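You operate a simulated robot arm through the tools that you are given. There is no shell and no other tool.

You run a simulated robot arm. Do the job below in one go: nothing can be reset, and whatever is moved stays where it is left.

JOB
Brush glue on the strip from the pot with no skin, then close both pots.
Fine: the strip in the long pocket; the brush goes back in the clear jar. A coat counts when it lies all over at full strength: go over it till it gets no stronger.

The check looks at the end state, three seconds after you hand in, the way a careful person would. Anything else that was tipped, shoved, dropped, spilled or broken makes it a failure.

ROBOT AND FRAMES
A 6-joint arm with a three-finger gripper, fixed in place. Base frame: the origin is on the floor under the middle of its stand, x ahead of it, y to its left, z up; the work surface is at about z = 0.86. Lengths are in m, angles in degrees, forces in N, time in s.
It reaches about 1.213 m from its shoulder. Its first joint turns from -166.0 to 166.0 degrees. Payload 4.89 kg.
The TCP is the grasp point between the finger pads, 0.03 m short of the fingertips. In the tool frame z runs along the fingers and y along their closing line. The gripper opens to 0.164 m; its body begins 0.125 m behind the TCP.
Orientation is that of the tool frame in the base frame, as a unit quaternion [x, y, z, w]. With the fingers straight down and closing along the base's y, the tool's x points along the base's -x, its y along +y and its z along -z.

CONTROLS
- The arm moves only by the tool drive_tool. Its argument "motion" is a list that holds one entry, the list of rows, each a list of 7 numbers: the shift along the tool's x, y, z in cm, then the turn, a rotation vector about the tool's x, y, z in degrees, then the gripper command, from -1 (shut) to 1 (fully open), values between in proportion. In form: [[[x, y, z, ax, ay, az, claw], ...]]. A call has 1 to 20 rows; each row shifts and turns the commanded pose from where the row before left it, along the tool's axes as they then stand. Rows are played at 5 a second. More than 0.05 m and 8.6 degrees between two rows, or a gripper value outside its range, and nothing of the call is played. A pose out of reach is approached as far as the arm can. The call stops where the force on the tool passes 40 N (or 10 N more than at its start, if that is more) or the arm is blocked; 0.2 s more then pass. Each finger travels about 0.108 m/s and halts on what it meets, pressing with about 42 N; the grip force reading is that of the motor and also rises with nothing between the fingers. The clock runs only during rows and for 0.2 s after the last one: add rows that do not move to give the fingers time. The reply holds the time, the measured pose of the TCP, the force on the tool along the base axes, the opening and the grip force, in the units named above and with some noise, with the torque about the TCP (base axes, N m) and any sound that the robot's microphone picked up.
- Cameras (640 x 400 px; columns grow to the right, rows downward): "scene" is fixed at [0.2182, 0.4984, 1.536]; the picture's right is [-0.47, -0.89, 0.00], its down [-0.44, 0.23, -0.87] and it looks along [0.77, -0.40, -0.49] (base axes); focal length 372 px, centre (320, 200). "wrist" rides on the gripper at [0.076, -0.002, -0.152] in the tool frame; the picture's right is [0.02, 1.00, 0.00], its down [-0.88, 0.02, -0.47] and it looks along [-0.47, 0.01, 0.88] (tool axes); focal length 247 px, centre (320, 200). There is no depth. A picture from a camera that has moved, and an enlarged one, comes with that camera's place and axes in the base frame and with its lens.
- grab_frame(camera): a new picture of that camera. No time passes.
- move_column(by): moves the trunk up (or, below 0, down) by that many m; the arm rides with it, the base frame stays. It gives what a move gives, with no picture.
- inspect(camera, box): a new picture of the part [left, top, right, bottom] of that camera's present view, enlarged. No time passes.
- finish_job(): hands the job in; it is judged then, once.

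Nothing tells you positions but the pictures and the camera data. Unless the task says otherwise, let go and move clear before handing in.

The tools are called after "Emit:" as name(argument=value, ...) on one line, values as JSON. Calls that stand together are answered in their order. drive_tool: Moves the arm, as the interface text tells. Its arguments: {"type":"object","properties":{"motion":{"type":"array"}},"required":["motion"]} The other tools are called the same way: move_column (by) moves the trunk up or down; grab_frame (camera) takes a picture; inspect (camera, box) takes an enlarged picture of a part of a camera's view; finish_job () hands the job in.

At the start:

```text
time_s: 0.0
tcp_pos: [0.6798, 0.1188, 1.2948]
ee_rot: [0.0, 1.0, -0.001, 0.001]
wrist_force: [0.9, 0.3, -0.2]
wrist_torque: [-0.02, -0.01, 0.01]
gripper_width: 0.1642
finger_force: 0.1
trunk travel left (down, up): [-0.2, 0.19]
```

scene: 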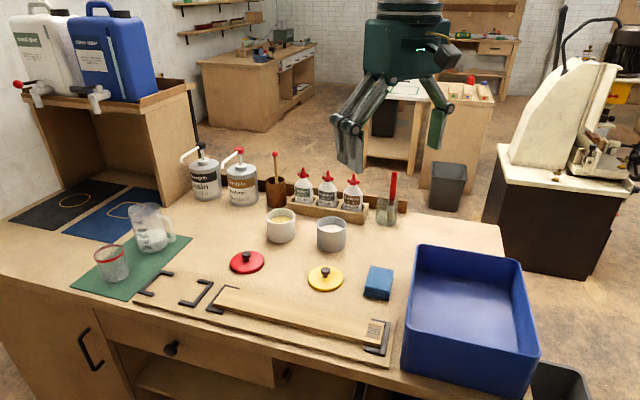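
wrist: 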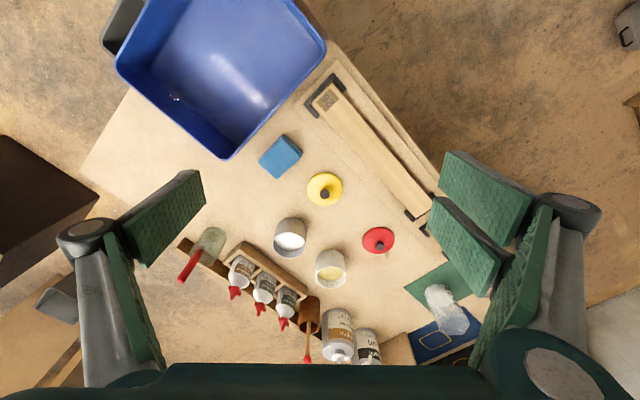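

I see a bench with two open pots (one cream, one grey), a red and a yellow lid, a strip in a long pocket, a brush in a brown jar and one with a red handle in a clear jar, and a blue bin. I'll look closer before moving anything.

Emit:
inspect(camera="scene", box=[240, 180, 420, 292])

Emit:
inspect(camera="scene", box=[130, 250, 410, 370])

Emit:
inspect(camera="wrist", box=[220, 200, 400, 312])

Emit:
inspect(camera="wrist", box=[280, 60, 480, 260])

```text
3.56 times, centred on (330, 236) of scene
camera zoom: at [0.2182, 0.4984, 1.536], right [-0.47, -0.89, 0.0], down [-0.44, 0.23, -0.87], along [0.77, -0.4, -0.49], focal length 1323 px, centre (284, 72)
```

zoom: 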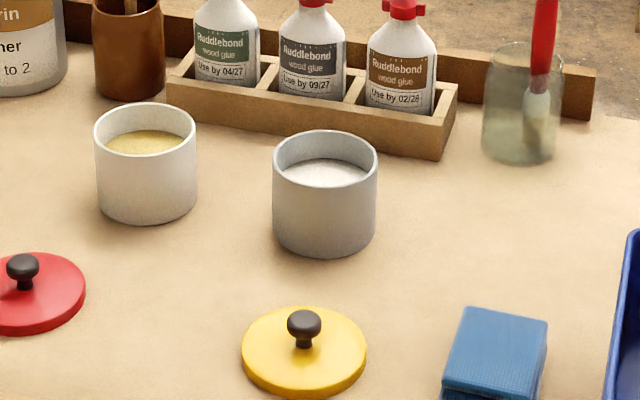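

```text
2.29 times, centred on (270, 310) of scene
camera zoom: at [0.2182, 0.4984, 1.536], right [-0.47, -0.89, 0.0], down [-0.44, 0.23, -0.87], along [0.77, -0.4, -0.49], focal length 850 px, centre (434, -51)
```

zoom: 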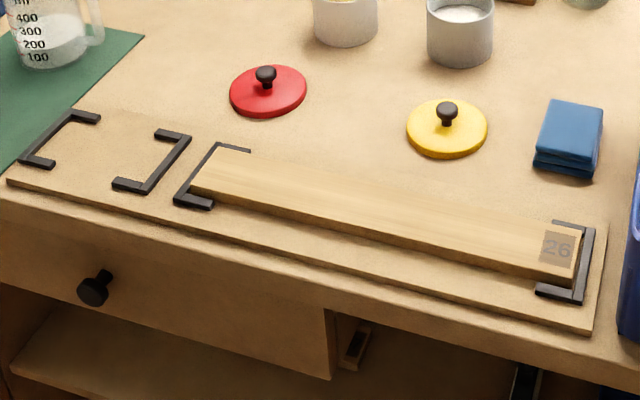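

```text
3.56 times, centred on (310, 256) of wrist
camera zoom: at [0.6032, 0.1177, 1.4471], right [-0.02, 1.0, 0.0], down [0.88, 0.02, 0.47], along [0.47, 0.01, -0.88], focal length 878 px, centre (356, 1)
```

zoom: 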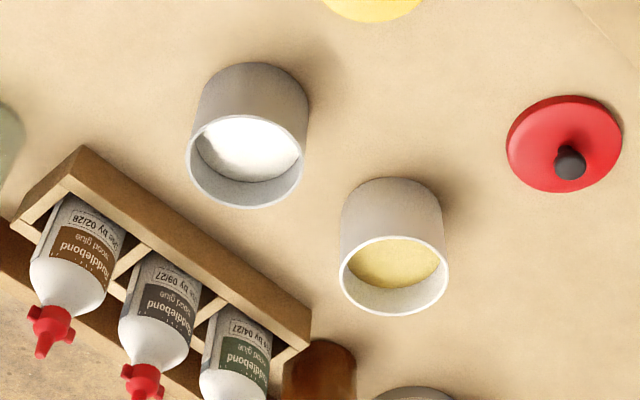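

```text
2.00 times, centred on (380, 160) of wrist
camera zoom: at [0.6032, 0.1177, 1.4471], right [-0.02, 1.0, 0.0], down [0.88, 0.02, 0.47], along [0.47, 0.01, -0.88], focal length 494 px, centre (200, 280)
```

zoom: 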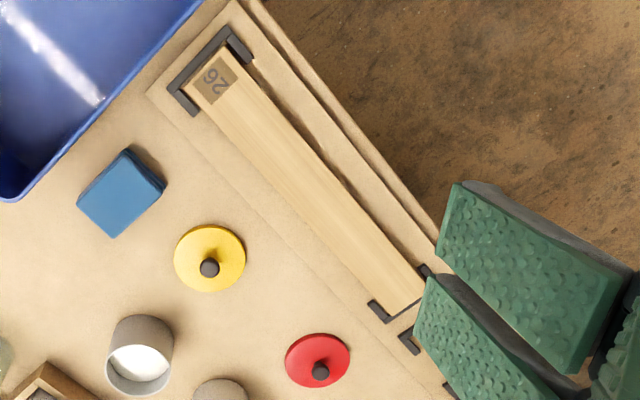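

The grey pot shows white content and the cream pot yellow. I need a closer look into both to judge the skin, so I'll move the wrist camera over them at a safe height.

Emit:
drive_tool(motion=[[[-2.5, -0.3, 1.0, 0, 0, 0, 1], [-2.5, -0.3, 1.0, 0, 0, 0, 1], [-2.5, -0.3, 1.0, 0, 0, 0, 1], [-2.5, -0.3, 1.0, 0, 0, 0, 1], [-2.5, -0.3, 1.0, 0, 0, 0, 1], [-2.5, -0.3, 1.0, 0, 0, 0, 1], [-2.5, -0.3, 1.0, 0, 0, 0, 1], [-2.5, -0.3, 1.0, 0, 0, 0, 1], [-2.5, -0.3, 1.0, 0, 0, 0, 1], [-2.5, -0.3, 1.0, 0, 0, 0, 1]]])

Emit:
grab_frame(camera="wrist")

Emit:
grab_frame(camera="scene")

```text
time_s: 2.2
tcp_pos: [0.9291, 0.0863, 1.195]
ee_rot: [0.0, 1.0, 0.0, 0.0]
wrist_force: [-1.5, 0.4, 0.0]
wrist_torque: [-0.01, -0.13, 0.0]
gripper_width: 0.1639
finger_force: 0.1
trunk travel left (down, up): [-0.2, 0.19]
```

```text
taken
camera wrist: at [0.8531, 0.0874, 1.3482], right [-0.02, 1.0, 0.0], down [0.88, 0.02, 0.47], along [0.47, 0.01, -0.88], focal length 247 px, centre (320, 200)
```

wrist: 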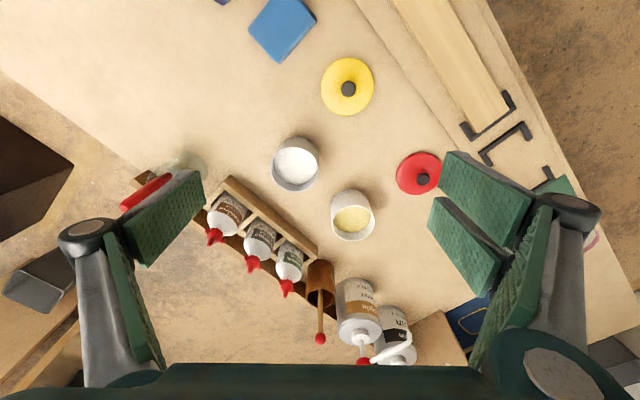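

```text
taken
```

scene: 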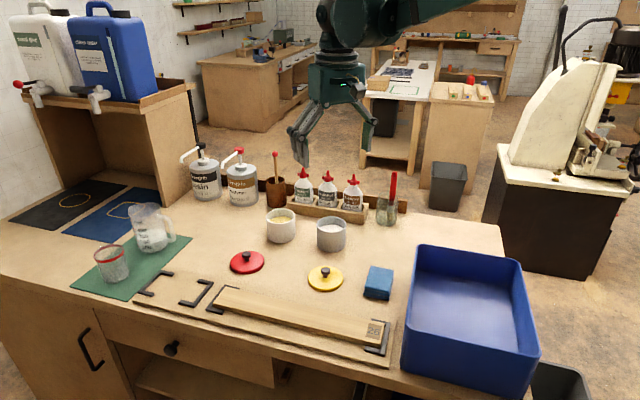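

Emit:
inspect(camera="wrist", box=[260, 130, 340, 200])

Emit:
inspect(camera="wrist", box=[315, 180, 395, 250])

Emit:
inspect(camera="wrist", box=[110, 140, 230, 230])

Emit:
inspect(camera="wrist", box=[190, 180, 420, 370])

Emit:
inspect(camera="scene", box=[360, 160, 420, 235])

```text
5.71 times, centred on (300, 165) of wrist
camera zoom: at [0.8531, 0.0874, 1.3482], right [-0.02, 1.0, 0.0], down [0.88, 0.02, 0.47], along [0.47, 0.01, -0.88], focal length 1411 px, centre (434, 400)
```

zoom: 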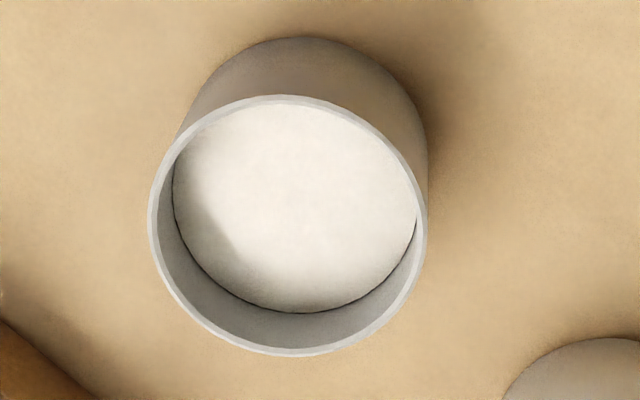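

```text
5.71 times, centred on (355, 215) of wrist
camera zoom: at [0.8531, 0.0874, 1.3482], right [-0.02, 1.0, 0.0], down [0.88, 0.02, 0.47], along [0.47, 0.01, -0.88], focal length 1411 px, centre (120, 114)
```

zoom: 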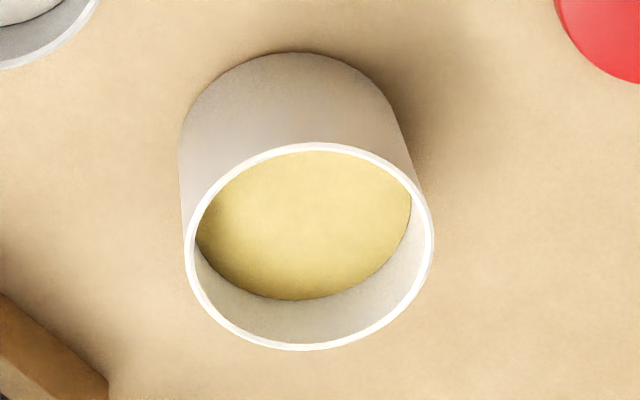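

```text
4.44 times, centred on (170, 185) of wrist
camera zoom: at [0.8531, 0.0874, 1.3482], right [-0.02, 1.0, 0.0], down [0.88, 0.02, 0.47], along [0.47, 0.01, -0.88], focal length 1098 px, centre (987, 267)
```

zoom: 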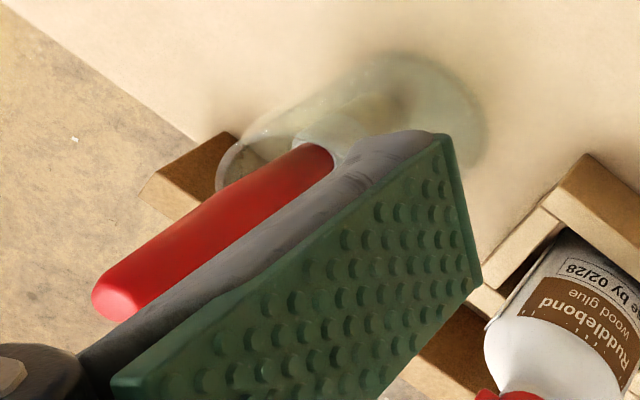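

```text
2.11 times, centred on (305, 275) of wrist
camera zoom: at [0.8531, 0.0874, 1.3482], right [-0.02, 1.0, 0.0], down [0.88, 0.02, 0.47], along [0.47, 0.01, -0.88], focal length 520 px, centre (352, 42)
```

zoom: 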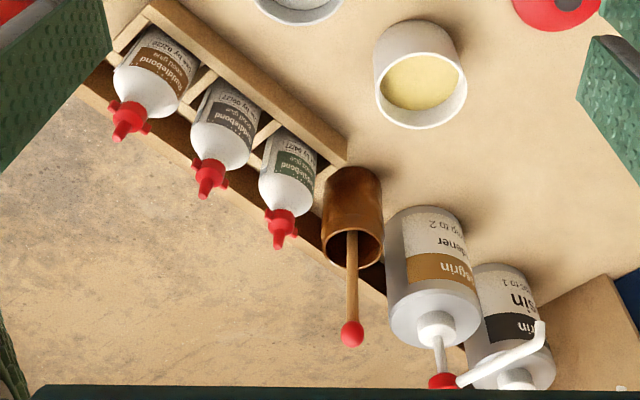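

```text
5.33 times, centred on (390, 198) of scene
camera zoom: at [0.2182, 0.4984, 1.536], right [-0.47, -0.89, 0.0], down [-0.44, 0.23, -0.87], along [0.77, -0.4, -0.49], focal length 1984 px, centre (-53, 213)
```

zoom: 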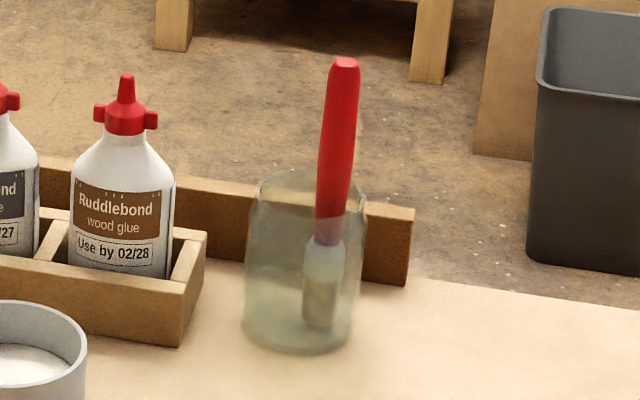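

Zoomed views are sharp, so I'll zoom harder into both glue surfaces to find the skin.

Emit:
inspect(camera="wrist", box=[278, 145, 318, 175])

Emit:
inspect(camera="wrist", box=[332, 203, 372, 233])

Emit:
inspect(camera="scene", box=[264, 205, 299, 230])

Emit:
inspect(camera="scene", box=[314, 212, 349, 237])

```text
13.33 times, centred on (298, 160) of wrist
camera zoom: at [0.8531, 0.0874, 1.3482], right [-0.02, 1.0, 0.0], down [0.88, 0.02, 0.47], along [0.47, 0.01, -0.88], focal length 3293 px, centre (613, 733)
```

zoom: 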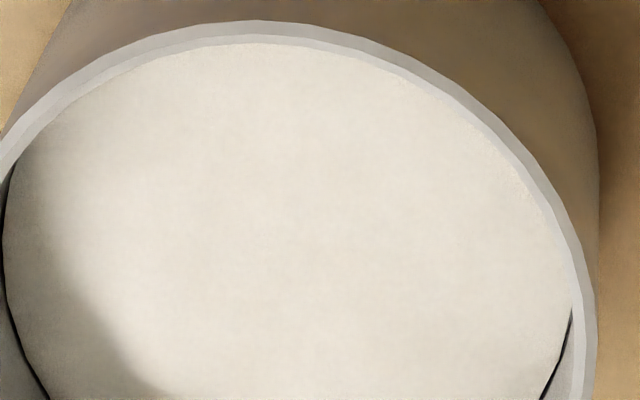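

```text
13.33 times, centred on (352, 218) of wrist
camera zoom: at [0.8531, 0.0874, 1.3482], right [-0.02, 1.0, 0.0], down [0.88, 0.02, 0.47], along [0.47, 0.01, -0.88], focal length 3293 px, centre (-107, -40)
```

zoom: 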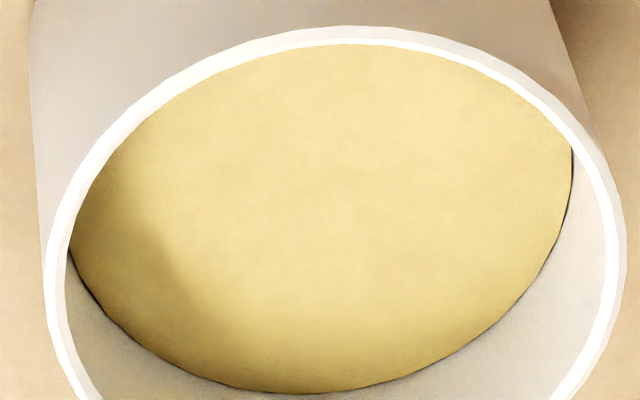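

```text
16.00 times, centred on (282, 218) of scene
camera zoom: at [0.2182, 0.4984, 1.536], right [-0.47, -0.89, 0.0], down [-0.44, 0.23, -0.87], along [0.77, -0.4, -0.49], focal length 5952 px, centre (936, -80)
```

zoom: 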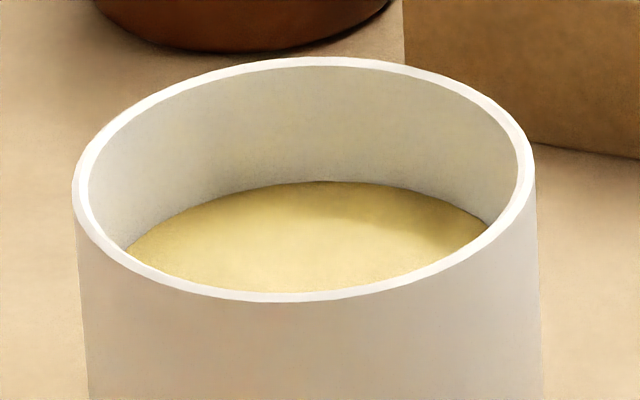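

```text
16.00 times, centred on (332, 224) of scene
camera zoom: at [0.2182, 0.4984, 1.536], right [-0.47, -0.89, 0.0], down [-0.44, 0.23, -0.87], along [0.77, -0.4, -0.49], focal length 5952 px, centre (136, -192)
```

zoom: 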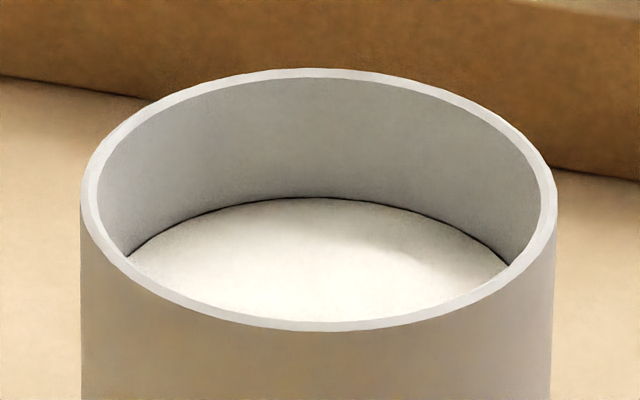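

The skin is not obvious from here. I'll move closer over the pots and turn the camera so the light glances off the glue surfaces.

Emit:
drive_tool(motion=[[[-2.6, 0, 1.3, 0, 0, 0, 1], [-2.6, 0, 1.3, 0, 0, 0, 1], [-2.6, 0, 1.3, 0, 0, 0, 1], [-2.6, 0, 1.3, 0, 0, 0, 1], [-2.6, 0, 1.3, 0, 0, 0, 1], [0, 0, 0, 0, 0, 7.5, 1], [0, 0, 0, 0, 0, 7.5, 1], [0, 0, 0, 0, 0, 7.5, 1], [0, 0, 0, 0, 0, 7.5, 1], [0, 0, 0, 0, 0, 7.5, 1], [0, 0, 0, 0, 0, 7.5, 1]]])

Emit:
grab_frame(camera="wrist")

```text
time_s: 4.6
tcp_pos: [1.0594, 0.0878, 1.1307]
ee_rot: [0.384, 0.923, 0.0, 0.0]
wrist_force: [-0.1, -0.6, 0.6]
wrist_torque: [0.0, 0.01, 0.02]
gripper_width: 0.1642
finger_force: 0.1
trunk travel left (down, up): [-0.2, 0.19]
```

```text
taken
camera wrist: at [1.0049, 0.1422, 1.2823], right [0.69, 0.72, 0.0], down [0.64, -0.61, 0.47], along [0.34, -0.33, -0.88], focal length 247 px, centre (320, 200)
```

wrist: 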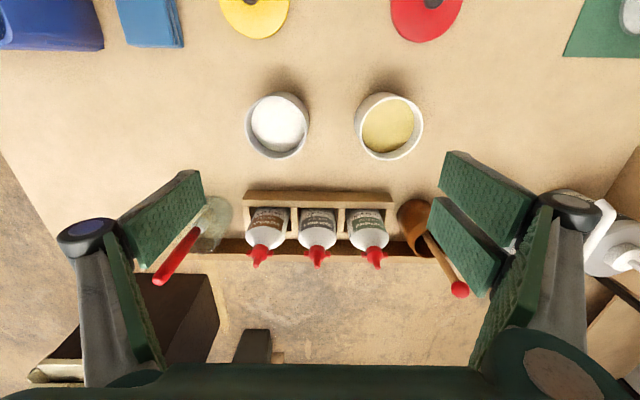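

Emit:
inspect(camera="wrist", box=[240, 85, 320, 165])

Emit:
inspect(camera="wrist", box=[350, 85, 430, 165])

Emit:
inspect(camera="wrist", box=[140, 180, 250, 300])

Emit:
inspect(camera="wrist", box=[390, 190, 490, 310])

```text
5.00 times, centred on (280, 125) of wrist
camera zoom: at [1.0049, 0.1422, 1.2823], right [0.69, 0.72, 0.0], down [0.64, -0.61, 0.47], along [0.34, -0.33, -0.88], focal length 1235 px, centre (520, 575)
```

zoom: 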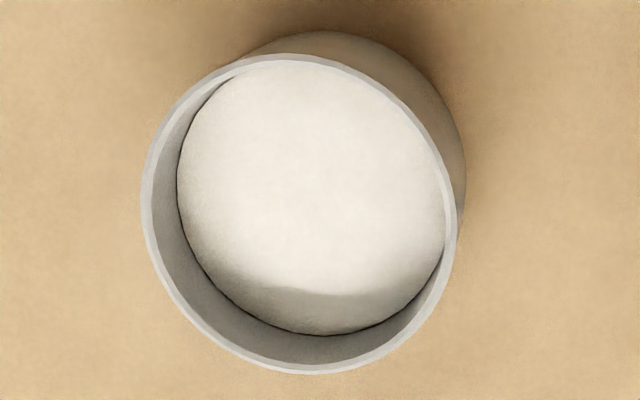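

```text
5.00 times, centred on (390, 125) of wrist
camera zoom: at [1.0049, 0.1422, 1.2823], right [0.69, 0.72, 0.0], down [0.64, -0.61, 0.47], along [0.34, -0.33, -0.88], focal length 1235 px, centre (-30, 575)
```

zoom: 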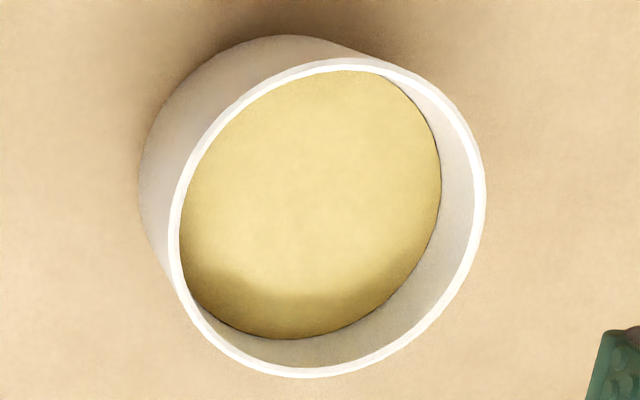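

```text
3.33 times, centred on (195, 240) of wrist
camera zoom: at [1.0049, 0.1422, 1.2823], right [0.69, 0.72, 0.0], down [0.64, -0.61, 0.47], along [0.34, -0.33, -0.88], focal length 823 px, centre (737, 67)
```

zoom: 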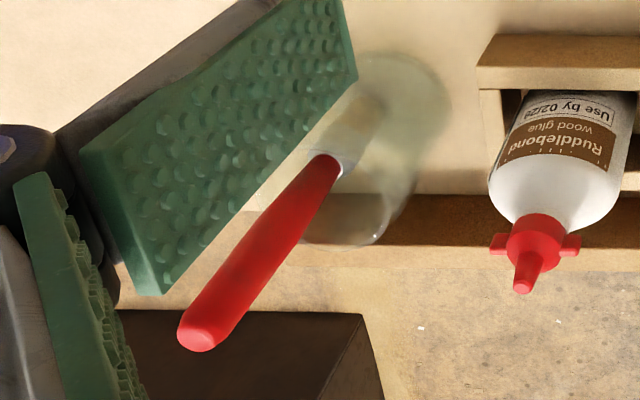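

```text
3.33 times, centred on (440, 250) of wrist
camera zoom: at [1.0049, 0.1422, 1.2823], right [0.69, 0.72, 0.0], down [0.64, -0.61, 0.47], along [0.34, -0.33, -0.88], focal length 823 px, centre (-80, 33)
```

zoom: 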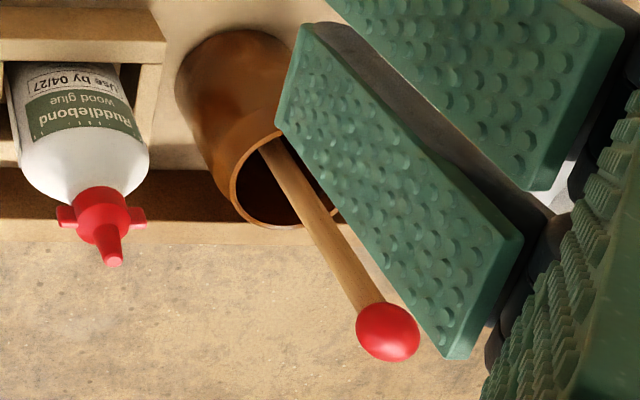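

Emit:
inspect(camera="scene", box=[320, 222, 344, 234])

Emit:
inspect(camera="scene", box=[269, 214, 293, 226])

Emit:
inspect(camera="wrist", box=[210, 0, 480, 60])

```text
16.00 times, centred on (332, 228) of scene
camera zoom: at [0.2182, 0.4984, 1.536], right [-0.47, -0.89, 0.0], down [-0.44, 0.23, -0.87], along [0.77, -0.4, -0.49], focal length 5952 px, centre (128, -248)
```

zoom: 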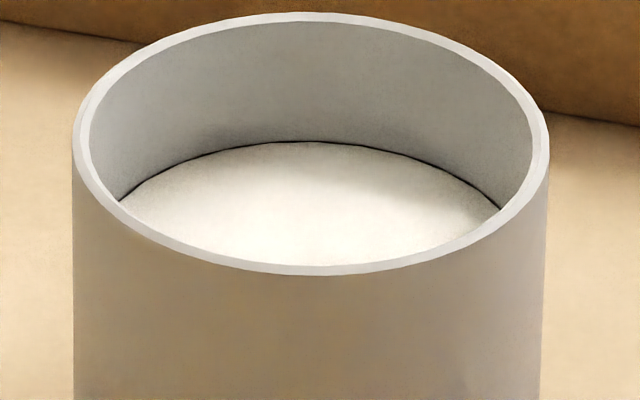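

```text
16.00 times, centred on (281, 220) of scene
camera zoom: at [0.2182, 0.4984, 1.536], right [-0.47, -0.89, 0.0], down [-0.44, 0.23, -0.87], along [0.77, -0.4, -0.49], focal length 5952 px, centre (944, -120)
```

zoom: 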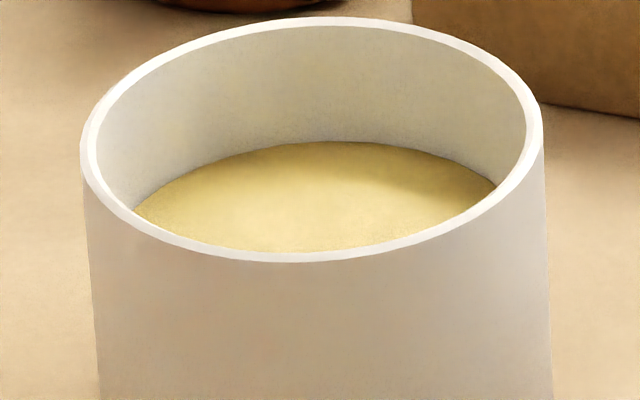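

```text
2.37 times, centred on (345, 30) of wrist
camera zoom: at [1.0049, 0.1422, 1.2823], right [0.69, 0.72, 0.0], down [0.64, -0.61, 0.47], along [0.34, -0.33, -0.88], focal length 585 px, centre (261, 603)
```

zoom: 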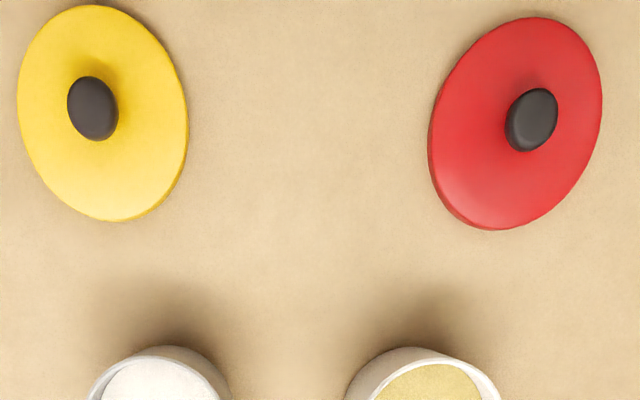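

Both surfaces are smooth. The yellow one looks like dried, yellowed skin and the white one like fresh glue, and I'll confirm by how the brush takes up glue. Next I turn the gripper so it closes across the bottle rack line and go above the clear jar at about (1.04, -0.19).

Emit:
drive_tool(motion=[[[0, 0, -0.5, 0, 0, -7.5, 1], [0, 0, -0.5, 0, 0, -7.5, 1], [0, 0, -0.5, 0, 0, -7.5, 1], [0, 0, -0.5, 0, 0, -7.5, 1], [0, 0, -0.5, 0, 0, -7.5, 1], [0, 0, -0.5, 0, 0, -7.5, 1], [0, 0, 0, 0, 0, -7.5, 1], [0, 0, 0, 0, 0, -7.5, 1], [0, 0, 0, 0, 0, -7.5, 1], [0, 0, 0, 0, 0, -7.5, 1], [0, 0, 0, 0, 0, -7.5, 1], [0, 0, 0, 0, 0, -7.5, 1], [2.7, -2.31, 0, 0, 0, 0, 1], [2.7, -2.31, 0, 0, 0, 0, 1], [2.7, -2.31, 0, 0, 0, 0, 1], [2.7, -2.31, 0, 0, 0, 0, 1], [2.7, -2.31, 0, 0, 0, 0, 1], [2.7, -2.31, 0, 0, 0, 0, 1], [2.7, -2.31, 0, 0, 0, 0, 1], [2.7, -2.31, 0, 0, 0, 0, 1]]])

Emit:
grab_frame(camera="wrist")

Emit:
grab_frame(camera="scene")

```text
time_s: 8.8
tcp_pos: [1.0368, -0.1948, 1.1594]
ee_rot: [-0.382, 0.924, 0.0, 0.0]
wrist_force: [-0.6, 1.4, 0.2]
wrist_torque: [-0.19, -0.02, 0.04]
gripper_width: 0.1641
finger_force: 0.1
trunk travel left (down, up): [-0.2, 0.19]
```

```text
taken
camera wrist: at [0.9847, -0.2482, 1.3118], right [-0.72, 0.69, 0.0], down [0.61, 0.64, 0.47], along [0.33, 0.34, -0.88], focal length 247 px, centre (320, 200)
```

wrist: 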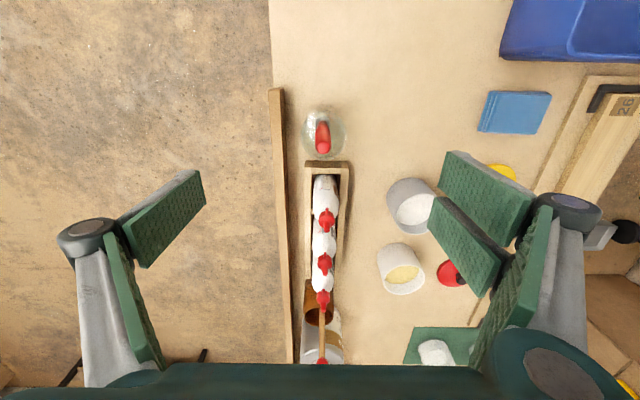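

```text
taken
```

scene: 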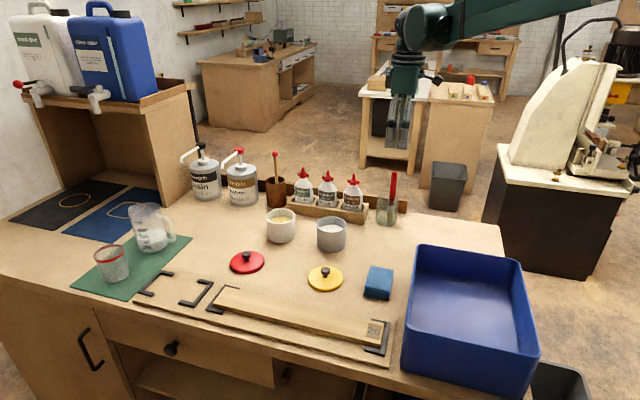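

Emit:
inspect(camera="wrist", box=[284, 95, 364, 175])

Emit:
inspect(camera="wrist", box=[380, 165, 440, 240])

```text
5.00 times, centred on (324, 135) of wrist
camera zoom: at [0.9847, -0.2482, 1.3118], right [-0.72, 0.69, 0.0], down [0.61, 0.64, 0.47], along [0.33, 0.34, -0.88], focal length 1235 px, centre (300, 525)
```

zoom: 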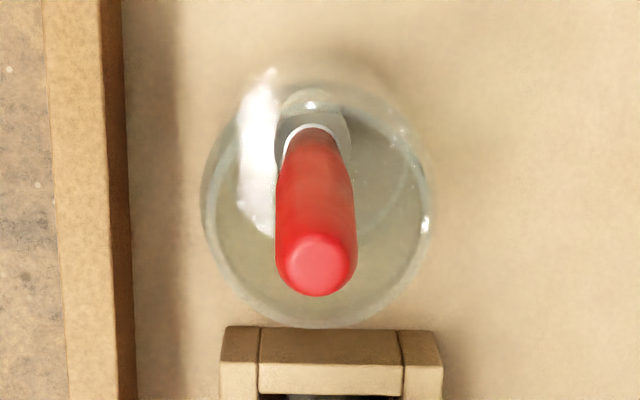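

```text
5.33 times, centred on (410, 202) of wrist
camera zoom: at [0.9847, -0.2482, 1.3118], right [-0.72, 0.69, 0.0], down [0.61, 0.64, 0.47], along [0.33, 0.34, -0.88], focal length 1317 px, centre (-160, 187)
```

zoom: 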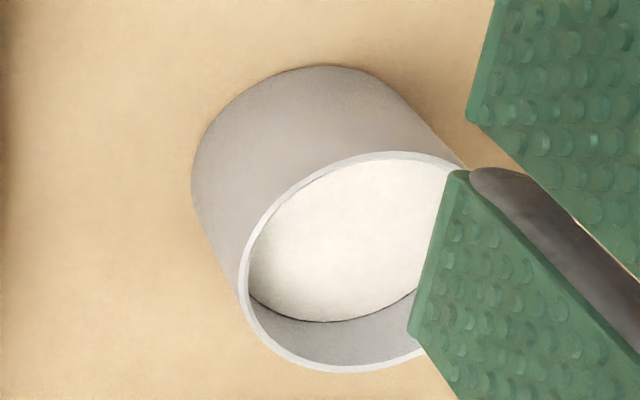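

The brush stands nearly upright in the clear jar with its handle axis near (1.036, -0.191), its top at z≈1.044 and the jar rim at z≈0.957. I'll go down around the handle with the fingertips staying just above the rim, then look before closing.

Emit:
drive_tool(motion=[[[-0.2, 0.3, 1.5, 0, 0, 0, 0.6], [0, 0, 2, 0, 0, 0, 0.4], [0, 0, 2, 0, 0, 0, 0.2], [0, 0, 2, 0, 0, 0, 0.1], [0, 0, 2, 0, 0, 0, 0.1], [0, 0, 2, 0, 0, 0, 0.1], [0, 0, 1.5, 0, 0, 0, 0.1], [0, 0, 1.2, 0, 0, 0, 0.1], [0, 0, 0, 0, 0, 0, 0.1]]])

Emit:
grab_frame(camera="wrist")

Emit:
inspect(camera="scene", box=[340, 110, 460, 240])

```text
time_s: 10.8
tcp_pos: [1.0367, -0.1918, 1.0156]
ee_rot: [-0.383, 0.924, -0.001, 0.0]
wrist_force: [0.0, -0.4, -0.5]
wrist_torque: [-0.01, 0.04, 0.03]
gripper_width: 0.0904
finger_force: 0.0
trunk travel left (down, up): [-0.2, 0.19]
```

```text
taken
camera wrist: at [0.9844, -0.2457, 1.1695], right [-0.72, 0.69, 0.0], down [0.61, 0.64, 0.47], along [0.33, 0.34, -0.88], focal length 247 px, centre (320, 200)
```

wrist: 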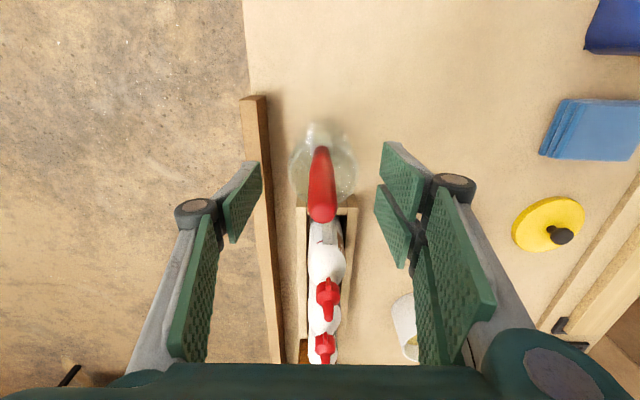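

```text
3.08 times, centred on (400, 175) of scene
camera zoom: at [0.2182, 0.4984, 1.536], right [-0.47, -0.89, 0.0], down [-0.44, 0.23, -0.87], along [0.77, -0.4, -0.49], focal length 1145 px, centre (74, 277)
```

zoom: 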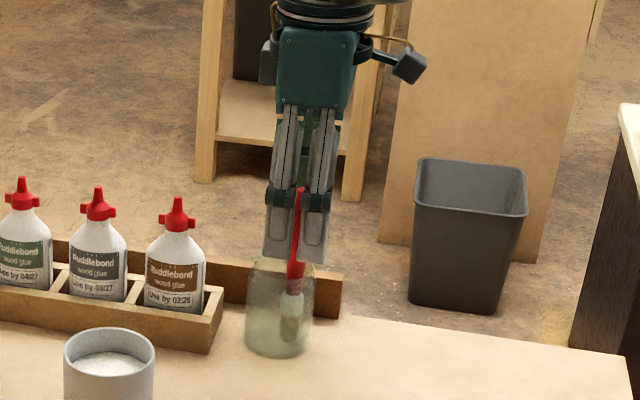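

The handle is centred between the fingers. I'll go down 1.2 cm more and close gently.

Emit:
drive_tool(motion=[[[0, 0, 0.6, 0, 0, 0, 0.1], [0, 0, 0.5, 0, 0, 0, 0.1], [0, 0, 0, 0, 0, 0, -0.1], [0, 0, 0, 0, 0, 0, -0.3], [0, 0, 0, 0, 0, 0, -0.45], [0, 0, 0, 0, 0, 0, -0.55], [0, 0, 0, 0, 0, 0, -0.65], [0, 0, 0, 0, 0, 0, -0.7], [0, 0, 0, 0, 0, 0, -0.75], [0, 0, 0, 0, 0, 0, -0.8], [0, 0, 0, 0, 0, 0, -0.85], [0, 0, 0, 0, 0, 0, -0.9], [0, 0, 0, 0, 0, 0, -1], [0, 0, 0, 0, 0, 0, -1]]])

Emit:
grab_frame(camera="wrist")

Emit:
inspect(camera="scene", box=[340, 130, 440, 240])

```text
time_s: 13.8
tcp_pos: [1.0357, -0.1919, 1.0057]
ee_rot: [-0.382, 0.924, 0.0, -0.001]
wrist_force: [0.3, 0.8, -0.2]
wrist_torque: [-0.04, 0.01, 0.0]
gripper_width: 0.0174
finger_force: 42.1
trunk travel left (down, up): [-0.2, 0.19]
```

```text
taken
camera wrist: at [0.9843, -0.2456, 1.1591], right [-0.72, 0.69, 0.0], down [0.61, 0.64, 0.47], along [0.33, 0.34, -0.88], focal length 247 px, centre (320, 200)
```

wrist: 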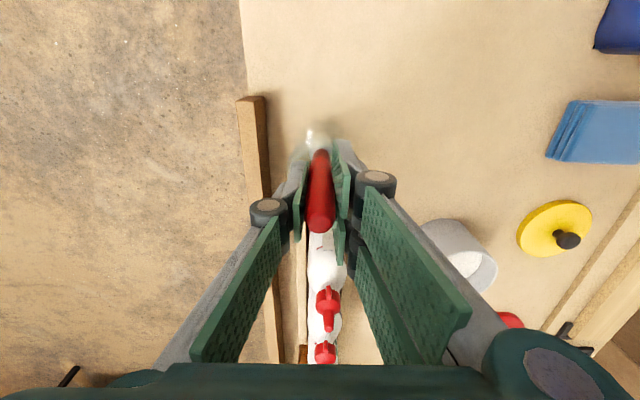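

```text
3.64 times, centred on (390, 185) of scene
camera zoom: at [0.2182, 0.4984, 1.536], right [-0.47, -0.89, 0.0], down [-0.44, 0.23, -0.87], along [0.77, -0.4, -0.49], focal length 1353 px, centre (66, 254)
```

zoom: 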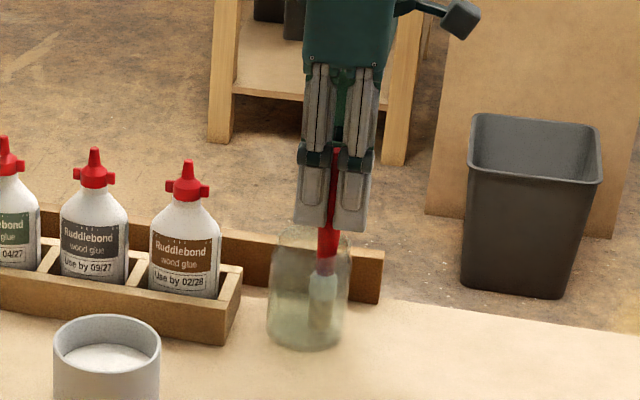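

The brush is held (opening 17 mm). I'll lift it straight up out of the jar slowly and look at it.

Emit:
drive_tool(motion=[[[0, 0, -0.5, 0, 0, 0, -1], [0, 0, -0.8, 0, 0, 0, -1], [0, 0, -1, 0, 0, 0, -1], [0, 0, -1, 0, 0, 0, -1], [0, 0, -1, 0, 0, 0, -1], [0, 0, -1, 0, 0, 0, -1], [0, 0, -1, 0, 0, 0, -1], [0, 0, -1, 0, 0, 0, -1], [0, 0, -1, 0, 0, 0, -1], [0, 0, -1, 0, 0, 0, -1], [0, 0, -1, 0, 0, 0, -1], [0, 0, -1, 0, 0, 0, -1], [0, 0, -1, 0, 0, 0, -1], [0, 0, -1, 0, 0, 0, -1], [0, 0, -0.7, 0, 0, 0, -1], [0, 0, 0, 0, 0, 0, -1]]])

Emit:
grab_frame(camera="wrist")

Emit:
inspect(camera="scene", box=[340, 90, 460, 240])

```text
time_s: 17.2
tcp_pos: [1.0363, -0.1921, 1.1458]
ee_rot: [-0.383, 0.924, 0.0, 0.0]
wrist_force: [0.2, 0.7, -0.4]
wrist_torque: [0.0, -0.01, 0.0]
gripper_width: 0.0175
finger_force: 42.0
trunk travel left (down, up): [-0.2, 0.19]
```

```text
taken
camera wrist: at [0.9842, -0.2459, 1.2994], right [-0.72, 0.69, 0.0], down [0.61, 0.64, 0.47], along [0.33, 0.34, -0.88], focal length 247 px, centre (320, 200)
```

wrist: 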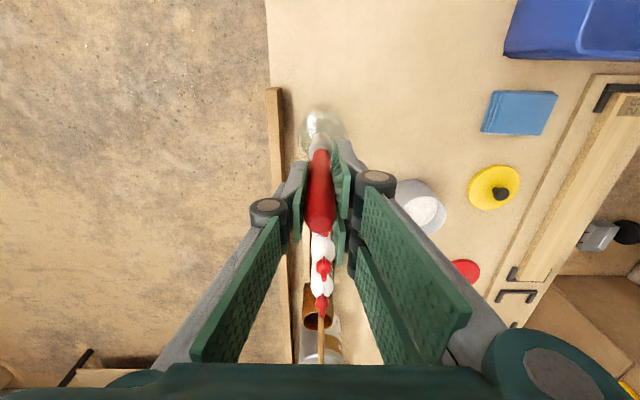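

```text
2.67 times, centred on (400, 165) of scene
camera zoom: at [0.2182, 0.4984, 1.536], right [-0.47, -0.89, 0.0], down [-0.44, 0.23, -0.87], along [0.77, -0.4, -0.49], focal length 992 px, centre (107, 293)
```

zoom: 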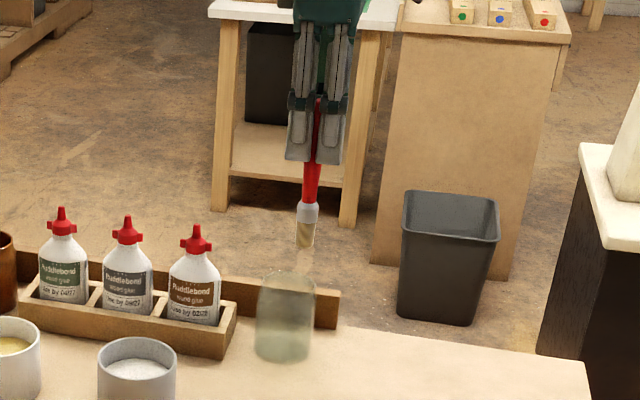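

Emit:
inspect(camera="scene", box=[370, 120, 440, 225])

Emit:
inspect(camera="scene", box=[440, 160, 500, 205])

```text
3.81 times, centred on (405, 172) of scene
camera zoom: at [0.2182, 0.4984, 1.536], right [-0.47, -0.89, 0.0], down [-0.44, 0.23, -0.87], along [0.77, -0.4, -0.49], focal length 1417 px, centre (-4, 305)
```

zoom: 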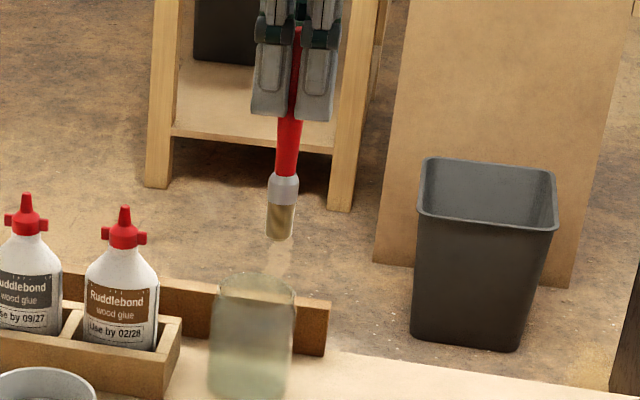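

```text
8.89 times, centred on (470, 182) of scene
camera zoom: at [0.2182, 0.4984, 1.536], right [-0.47, -0.89, 0.0], down [-0.44, 0.23, -0.87], along [0.77, -0.4, -0.49], focal length 3307 px, centre (-1013, 356)
```

zoom: 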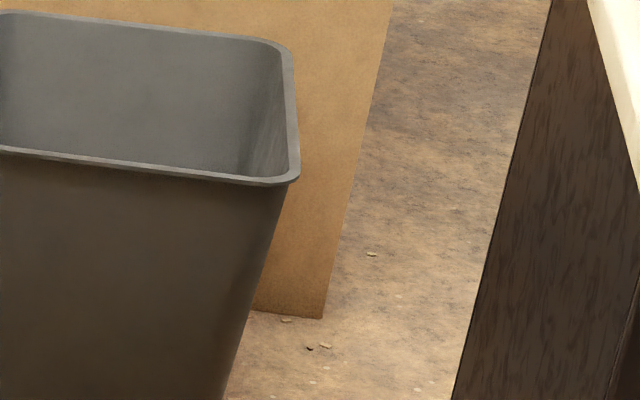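

The brush came out clean and dry, with the bristle tip about 0.136 m below the TCP. Next I carry it over the grey pot (white glue), staying above the rim, and look from the wrist.

Emit:
drive_tool(motion=[[[0, 0, -1, 0, 0, 0, -1], [0, 0, -1, 0, 0, 0, -1], [-1.95, 2.29, 0, 0, 0, 0, -1], [-1.95, 2.29, 0, 0, 0, 0, -1], [-1.95, 2.29, 0, 0, 0, 0, -1], [-1.95, 2.29, 0, 0, 0, 0, -1], [-1.95, 2.29, 0, 0, 0, 0, -1], [-1.95, 2.29, 0, 0, 0, 0, -1], [-1.95, 2.29, 0, 0, 0, 0, -1], [-1.95, 2.29, 0, 0, 0, 0, -1], [0, 0, 0, 0, 0, 0, -1]]])

Emit:
grab_frame(camera="wrist")

Emit:
inspect(camera="scene", box=[250, 120, 410, 260])

```text
time_s: 19.6
tcp_pos: [1.016, 0.049, 1.1678]
ee_rot: [-0.383, 0.924, 0.0, 0.0]
wrist_force: [0.8, 1.3, 0.4]
wrist_torque: [-0.16, 0.03, 0.01]
gripper_width: 0.0177
finger_force: 41.8
trunk travel left (down, up): [-0.2, 0.19]
```

```text
taken
camera wrist: at [0.9645, -0.0045, 1.3202], right [-0.72, 0.69, 0.0], down [0.61, 0.64, 0.47], along [0.33, 0.34, -0.88], focal length 247 px, centre (320, 200)
```

wrist: 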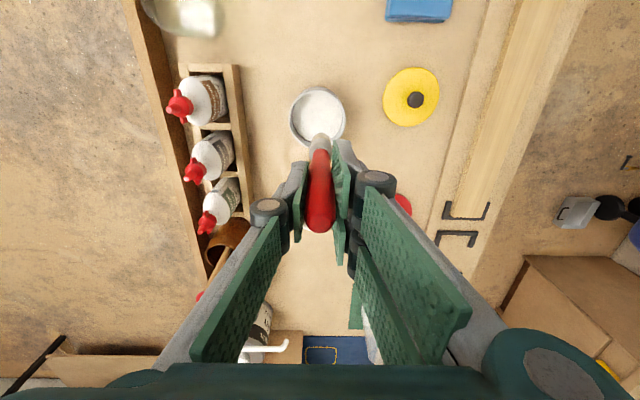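

```text
2.86 times, centred on (330, 190) of scene
camera zoom: at [0.2182, 0.4984, 1.536], right [-0.47, -0.89, 0.0], down [-0.44, 0.23, -0.87], along [0.77, -0.4, -0.49], focal length 1063 px, centre (291, 229)
```

zoom: 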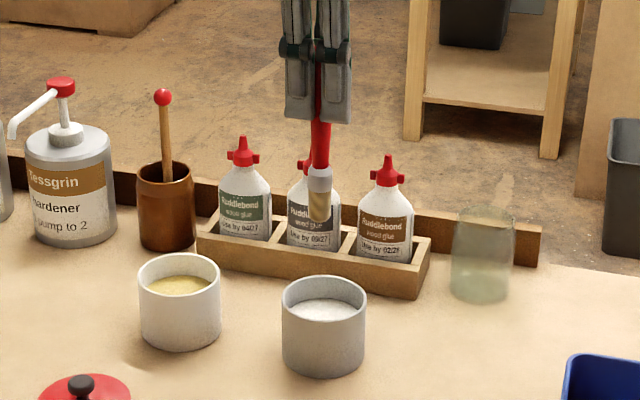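

Emit:
inspect(camera="wrist", box=[270, 70, 370, 170])

Emit:
inspect(camera="scene", box=[300, 170, 365, 255])

```text
4.00 times, centred on (320, 120) of wrist
camera zoom: at [0.9645, -0.0045, 1.3202], right [-0.72, 0.69, 0.0], down [0.61, 0.64, 0.47], along [0.33, 0.34, -0.88], focal length 988 px, centre (320, 520)
```

zoom: 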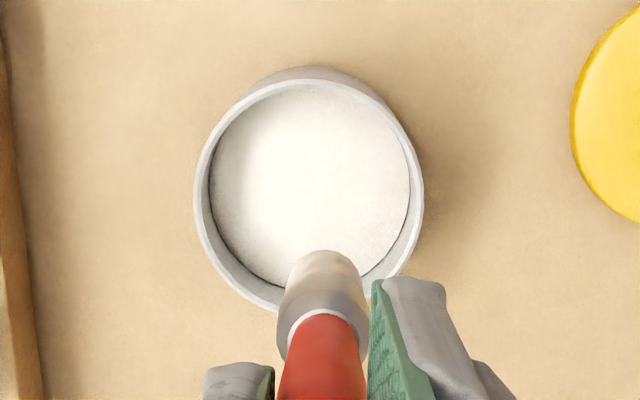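

```text
4.71 times, centred on (332, 212) of scene
camera zoom: at [0.2182, 0.4984, 1.536], right [-0.47, -0.89, 0.0], down [-0.44, 0.23, -0.87], along [0.77, -0.4, -0.49], focal length 1751 px, centre (261, 141)
```

zoom: 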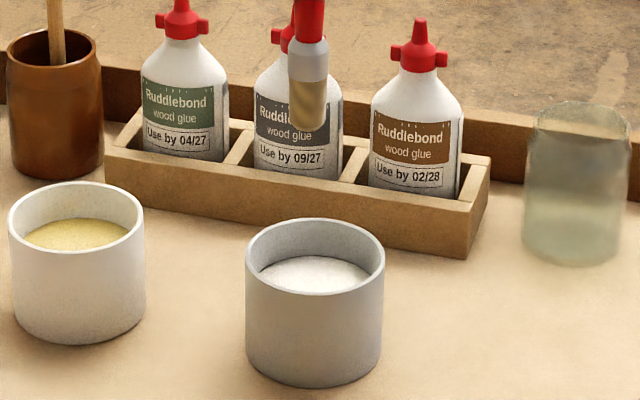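

The brush is just off-centre above the grey pot: pot centre ≈ (1.014, 0.040), rim z ≈ 0.937, glue level ≈ 0.907, bristle tip at (1.011, 0.048, 1.033). I'll centre it, lower it slowly to just touch the surface, and check what happens.

Emit:
drive_tool(motion=[[[0.42, -0.78, 0, 0, 0, 0, -1], [0, 0, 2, 0, 0, 0, -1], [0, 0, 2, 0, 0, 0, -1], [0, 0, 2, 0, 0, 0, -1], [0, 0, 2, 0, 0, 0, -1], [0, 0, 1.5, 0, 0, 0, -1], [0, 0, 1, 0, 0, 0, -1], [0, 0, 0.5, 0, 0, 0, -1], [0, 0, 0.5, 0, 0, 0, -1], [0, 0, 0.5, 0, 0, 0, -1], [0, 0, 0.4, 0, 0, 0, -1], [0, 0, 0.4, 0, 0, 0, -1], [0, 0, 0, 0, 0, 0, -1]]])

Emit:
inspect(camera="scene", box=[290, 160, 375, 255])

Emit:
inspect(camera="wrist", box=[250, 70, 390, 210])

```text
time_s: 22.2
tcp_pos: [1.02, 0.0392, 1.0446]
ee_rot: [-0.383, 0.924, -0.001, 0.002]
wrist_force: [-1.4, -1.2, 26.6]
wrist_torque: [-0.23, 0.07, -0.02]
gripper_width: 0.0175
finger_force: 42.1
trunk travel left (down, up): [-0.2, 0.19]
stopped in row 12: the force on the tool passed its limit at 45 N (the readings are from after the stop); the commanded pose is now the measured one
```

```text
4.21 times, centred on (332, 208) of scene
camera zoom: at [0.2182, 0.4984, 1.536], right [-0.47, -0.89, 0.0], down [-0.44, 0.23, -0.87], along [0.77, -0.4, -0.49], focal length 1566 px, centre (267, 168)
```

zoom: 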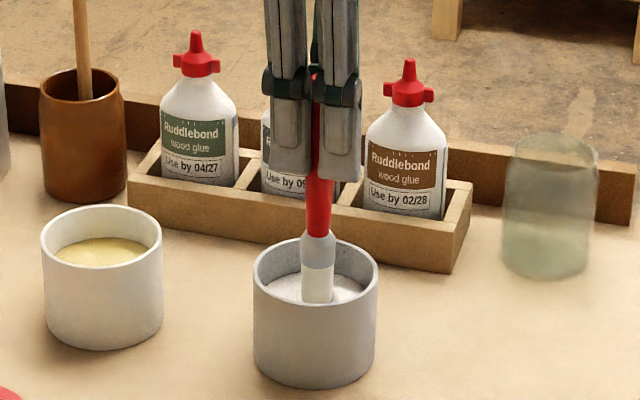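

```text
2.86 times, centred on (320, 140) of wrist
camera zoom: at [0.9665, -0.0143, 1.1964], right [-0.72, 0.69, 0.0], down [0.61, 0.64, 0.47], along [0.33, 0.34, -0.88], focal length 706 px, centre (320, 371)
```

zoom: 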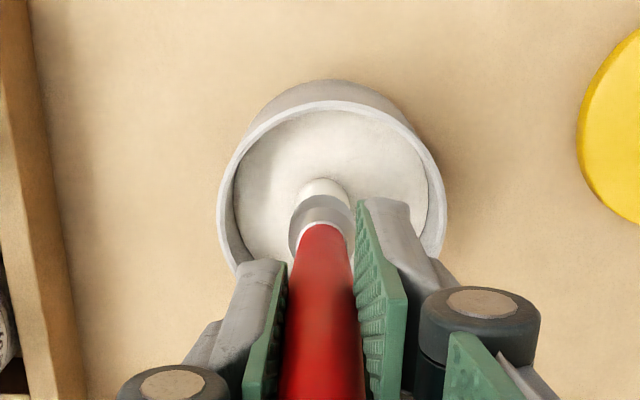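

The surface resisted around z≈0.91, and the bristles now look whiter. I'll lift clear of the pot and check both the bristles and the glue surface.

Emit:
drive_tool(motion=[[[0, 0, -0.5, 0, 0, 0, -1], [0, 0, -1, 0, 0, 0, -1], [0, 0, -1, 0, 0, 0, -1], [0, 0, -1, 0, 0, 0, -1], [0, 0, -1, 0, 0, 0, -1], [0, 0, -1, 0, 0, 0, -1], [0, 0, -1, 0, 0, 0, -1], [0, 0, -1, 0, 0, 0, -1], [0, 0, 0, 0, 0, 0, -1]]])

Emit:
inspect(camera="scene", box=[305, 170, 360, 240])

Emit:
inspect(camera="wrist", box=[265, 70, 375, 180])

```text
time_s: 24.2
tcp_pos: [1.019, 0.0394, 1.1157]
ee_rot: [-0.384, 0.924, 0.0, 0.0]
wrist_force: [0.2, 0.4, 0.7]
wrist_torque: [-0.02, -0.01, -0.01]
gripper_width: 0.0177
finger_force: 42.0
trunk travel left (down, up): [-0.2, 0.19]
```

```text
5.71 times, centred on (332, 205) of scene
camera zoom: at [0.2182, 0.4984, 1.536], right [-0.47, -0.89, 0.0], down [-0.44, 0.23, -0.87], along [0.77, -0.4, -0.49], focal length 2126 px, centre (249, 171)
```

zoom: 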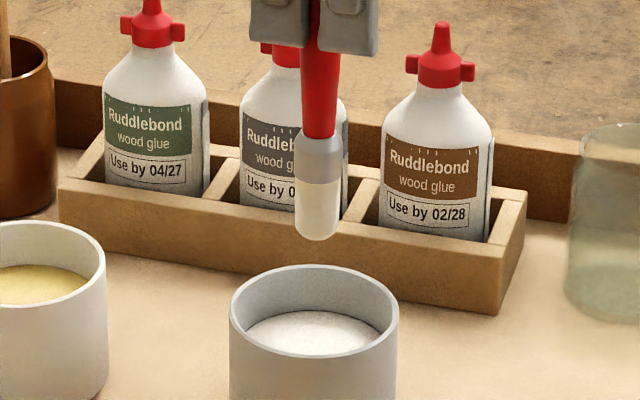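

```text
3.64 times, centred on (320, 125) of wrist
camera zoom: at [0.9675, -0.014, 1.2692], right [-0.72, 0.69, 0.0], down [0.61, 0.64, 0.47], along [0.33, 0.34, -0.88], focal length 898 px, centre (320, 473)
```

zoom: 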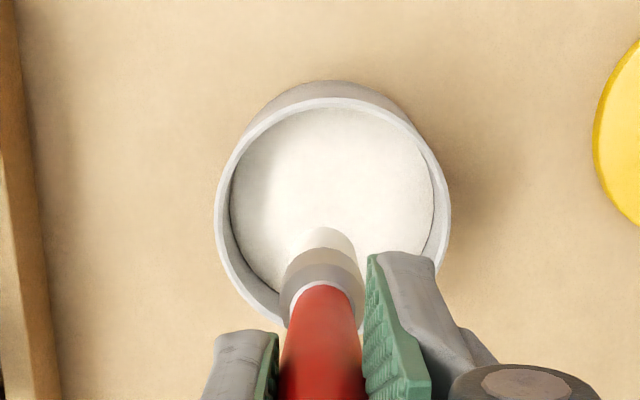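

The bristles took up white glue, so the grey pot is the fresh one and the yellow surface is the skin. Before painting, I'll zoom on the strip ends from the scene camera to get its exact place.

Emit:
inspect(camera="scene", box=[195, 275, 275, 325])

Emit:
inspect(camera="scene", box=[330, 310, 410, 360])

```text
8.00 times, centred on (235, 300) of scene
camera zoom: at [0.2182, 0.4984, 1.536], right [-0.47, -0.89, 0.0], down [-0.44, 0.23, -0.87], along [0.77, -0.4, -0.49], focal length 2976 px, centre (1000, -600)
```

zoom: 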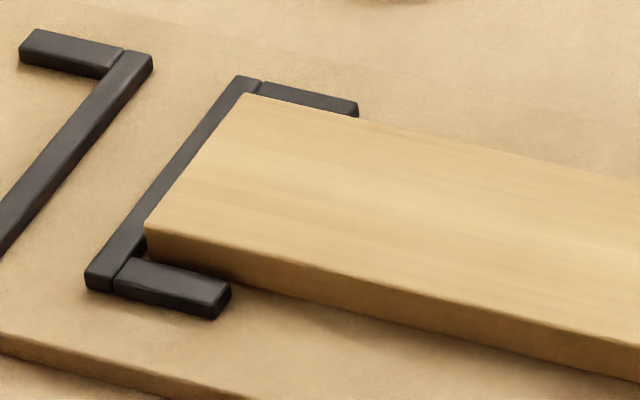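

```text
8.00 times, centred on (370, 335) of scene
camera zoom: at [0.2182, 0.4984, 1.536], right [-0.47, -0.89, 0.0], down [-0.44, 0.23, -0.87], along [0.77, -0.4, -0.49], focal length 2976 px, centre (-80, -880)
```

zoom: 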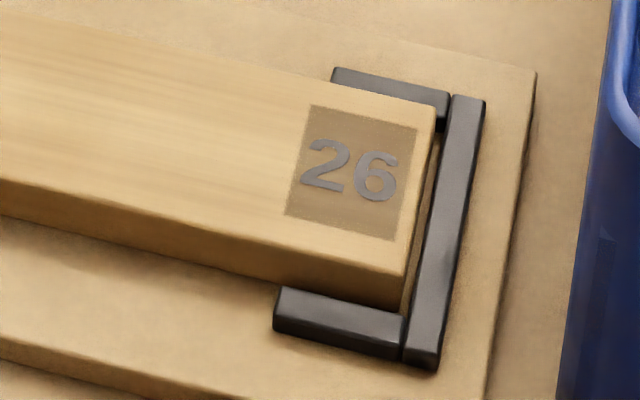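

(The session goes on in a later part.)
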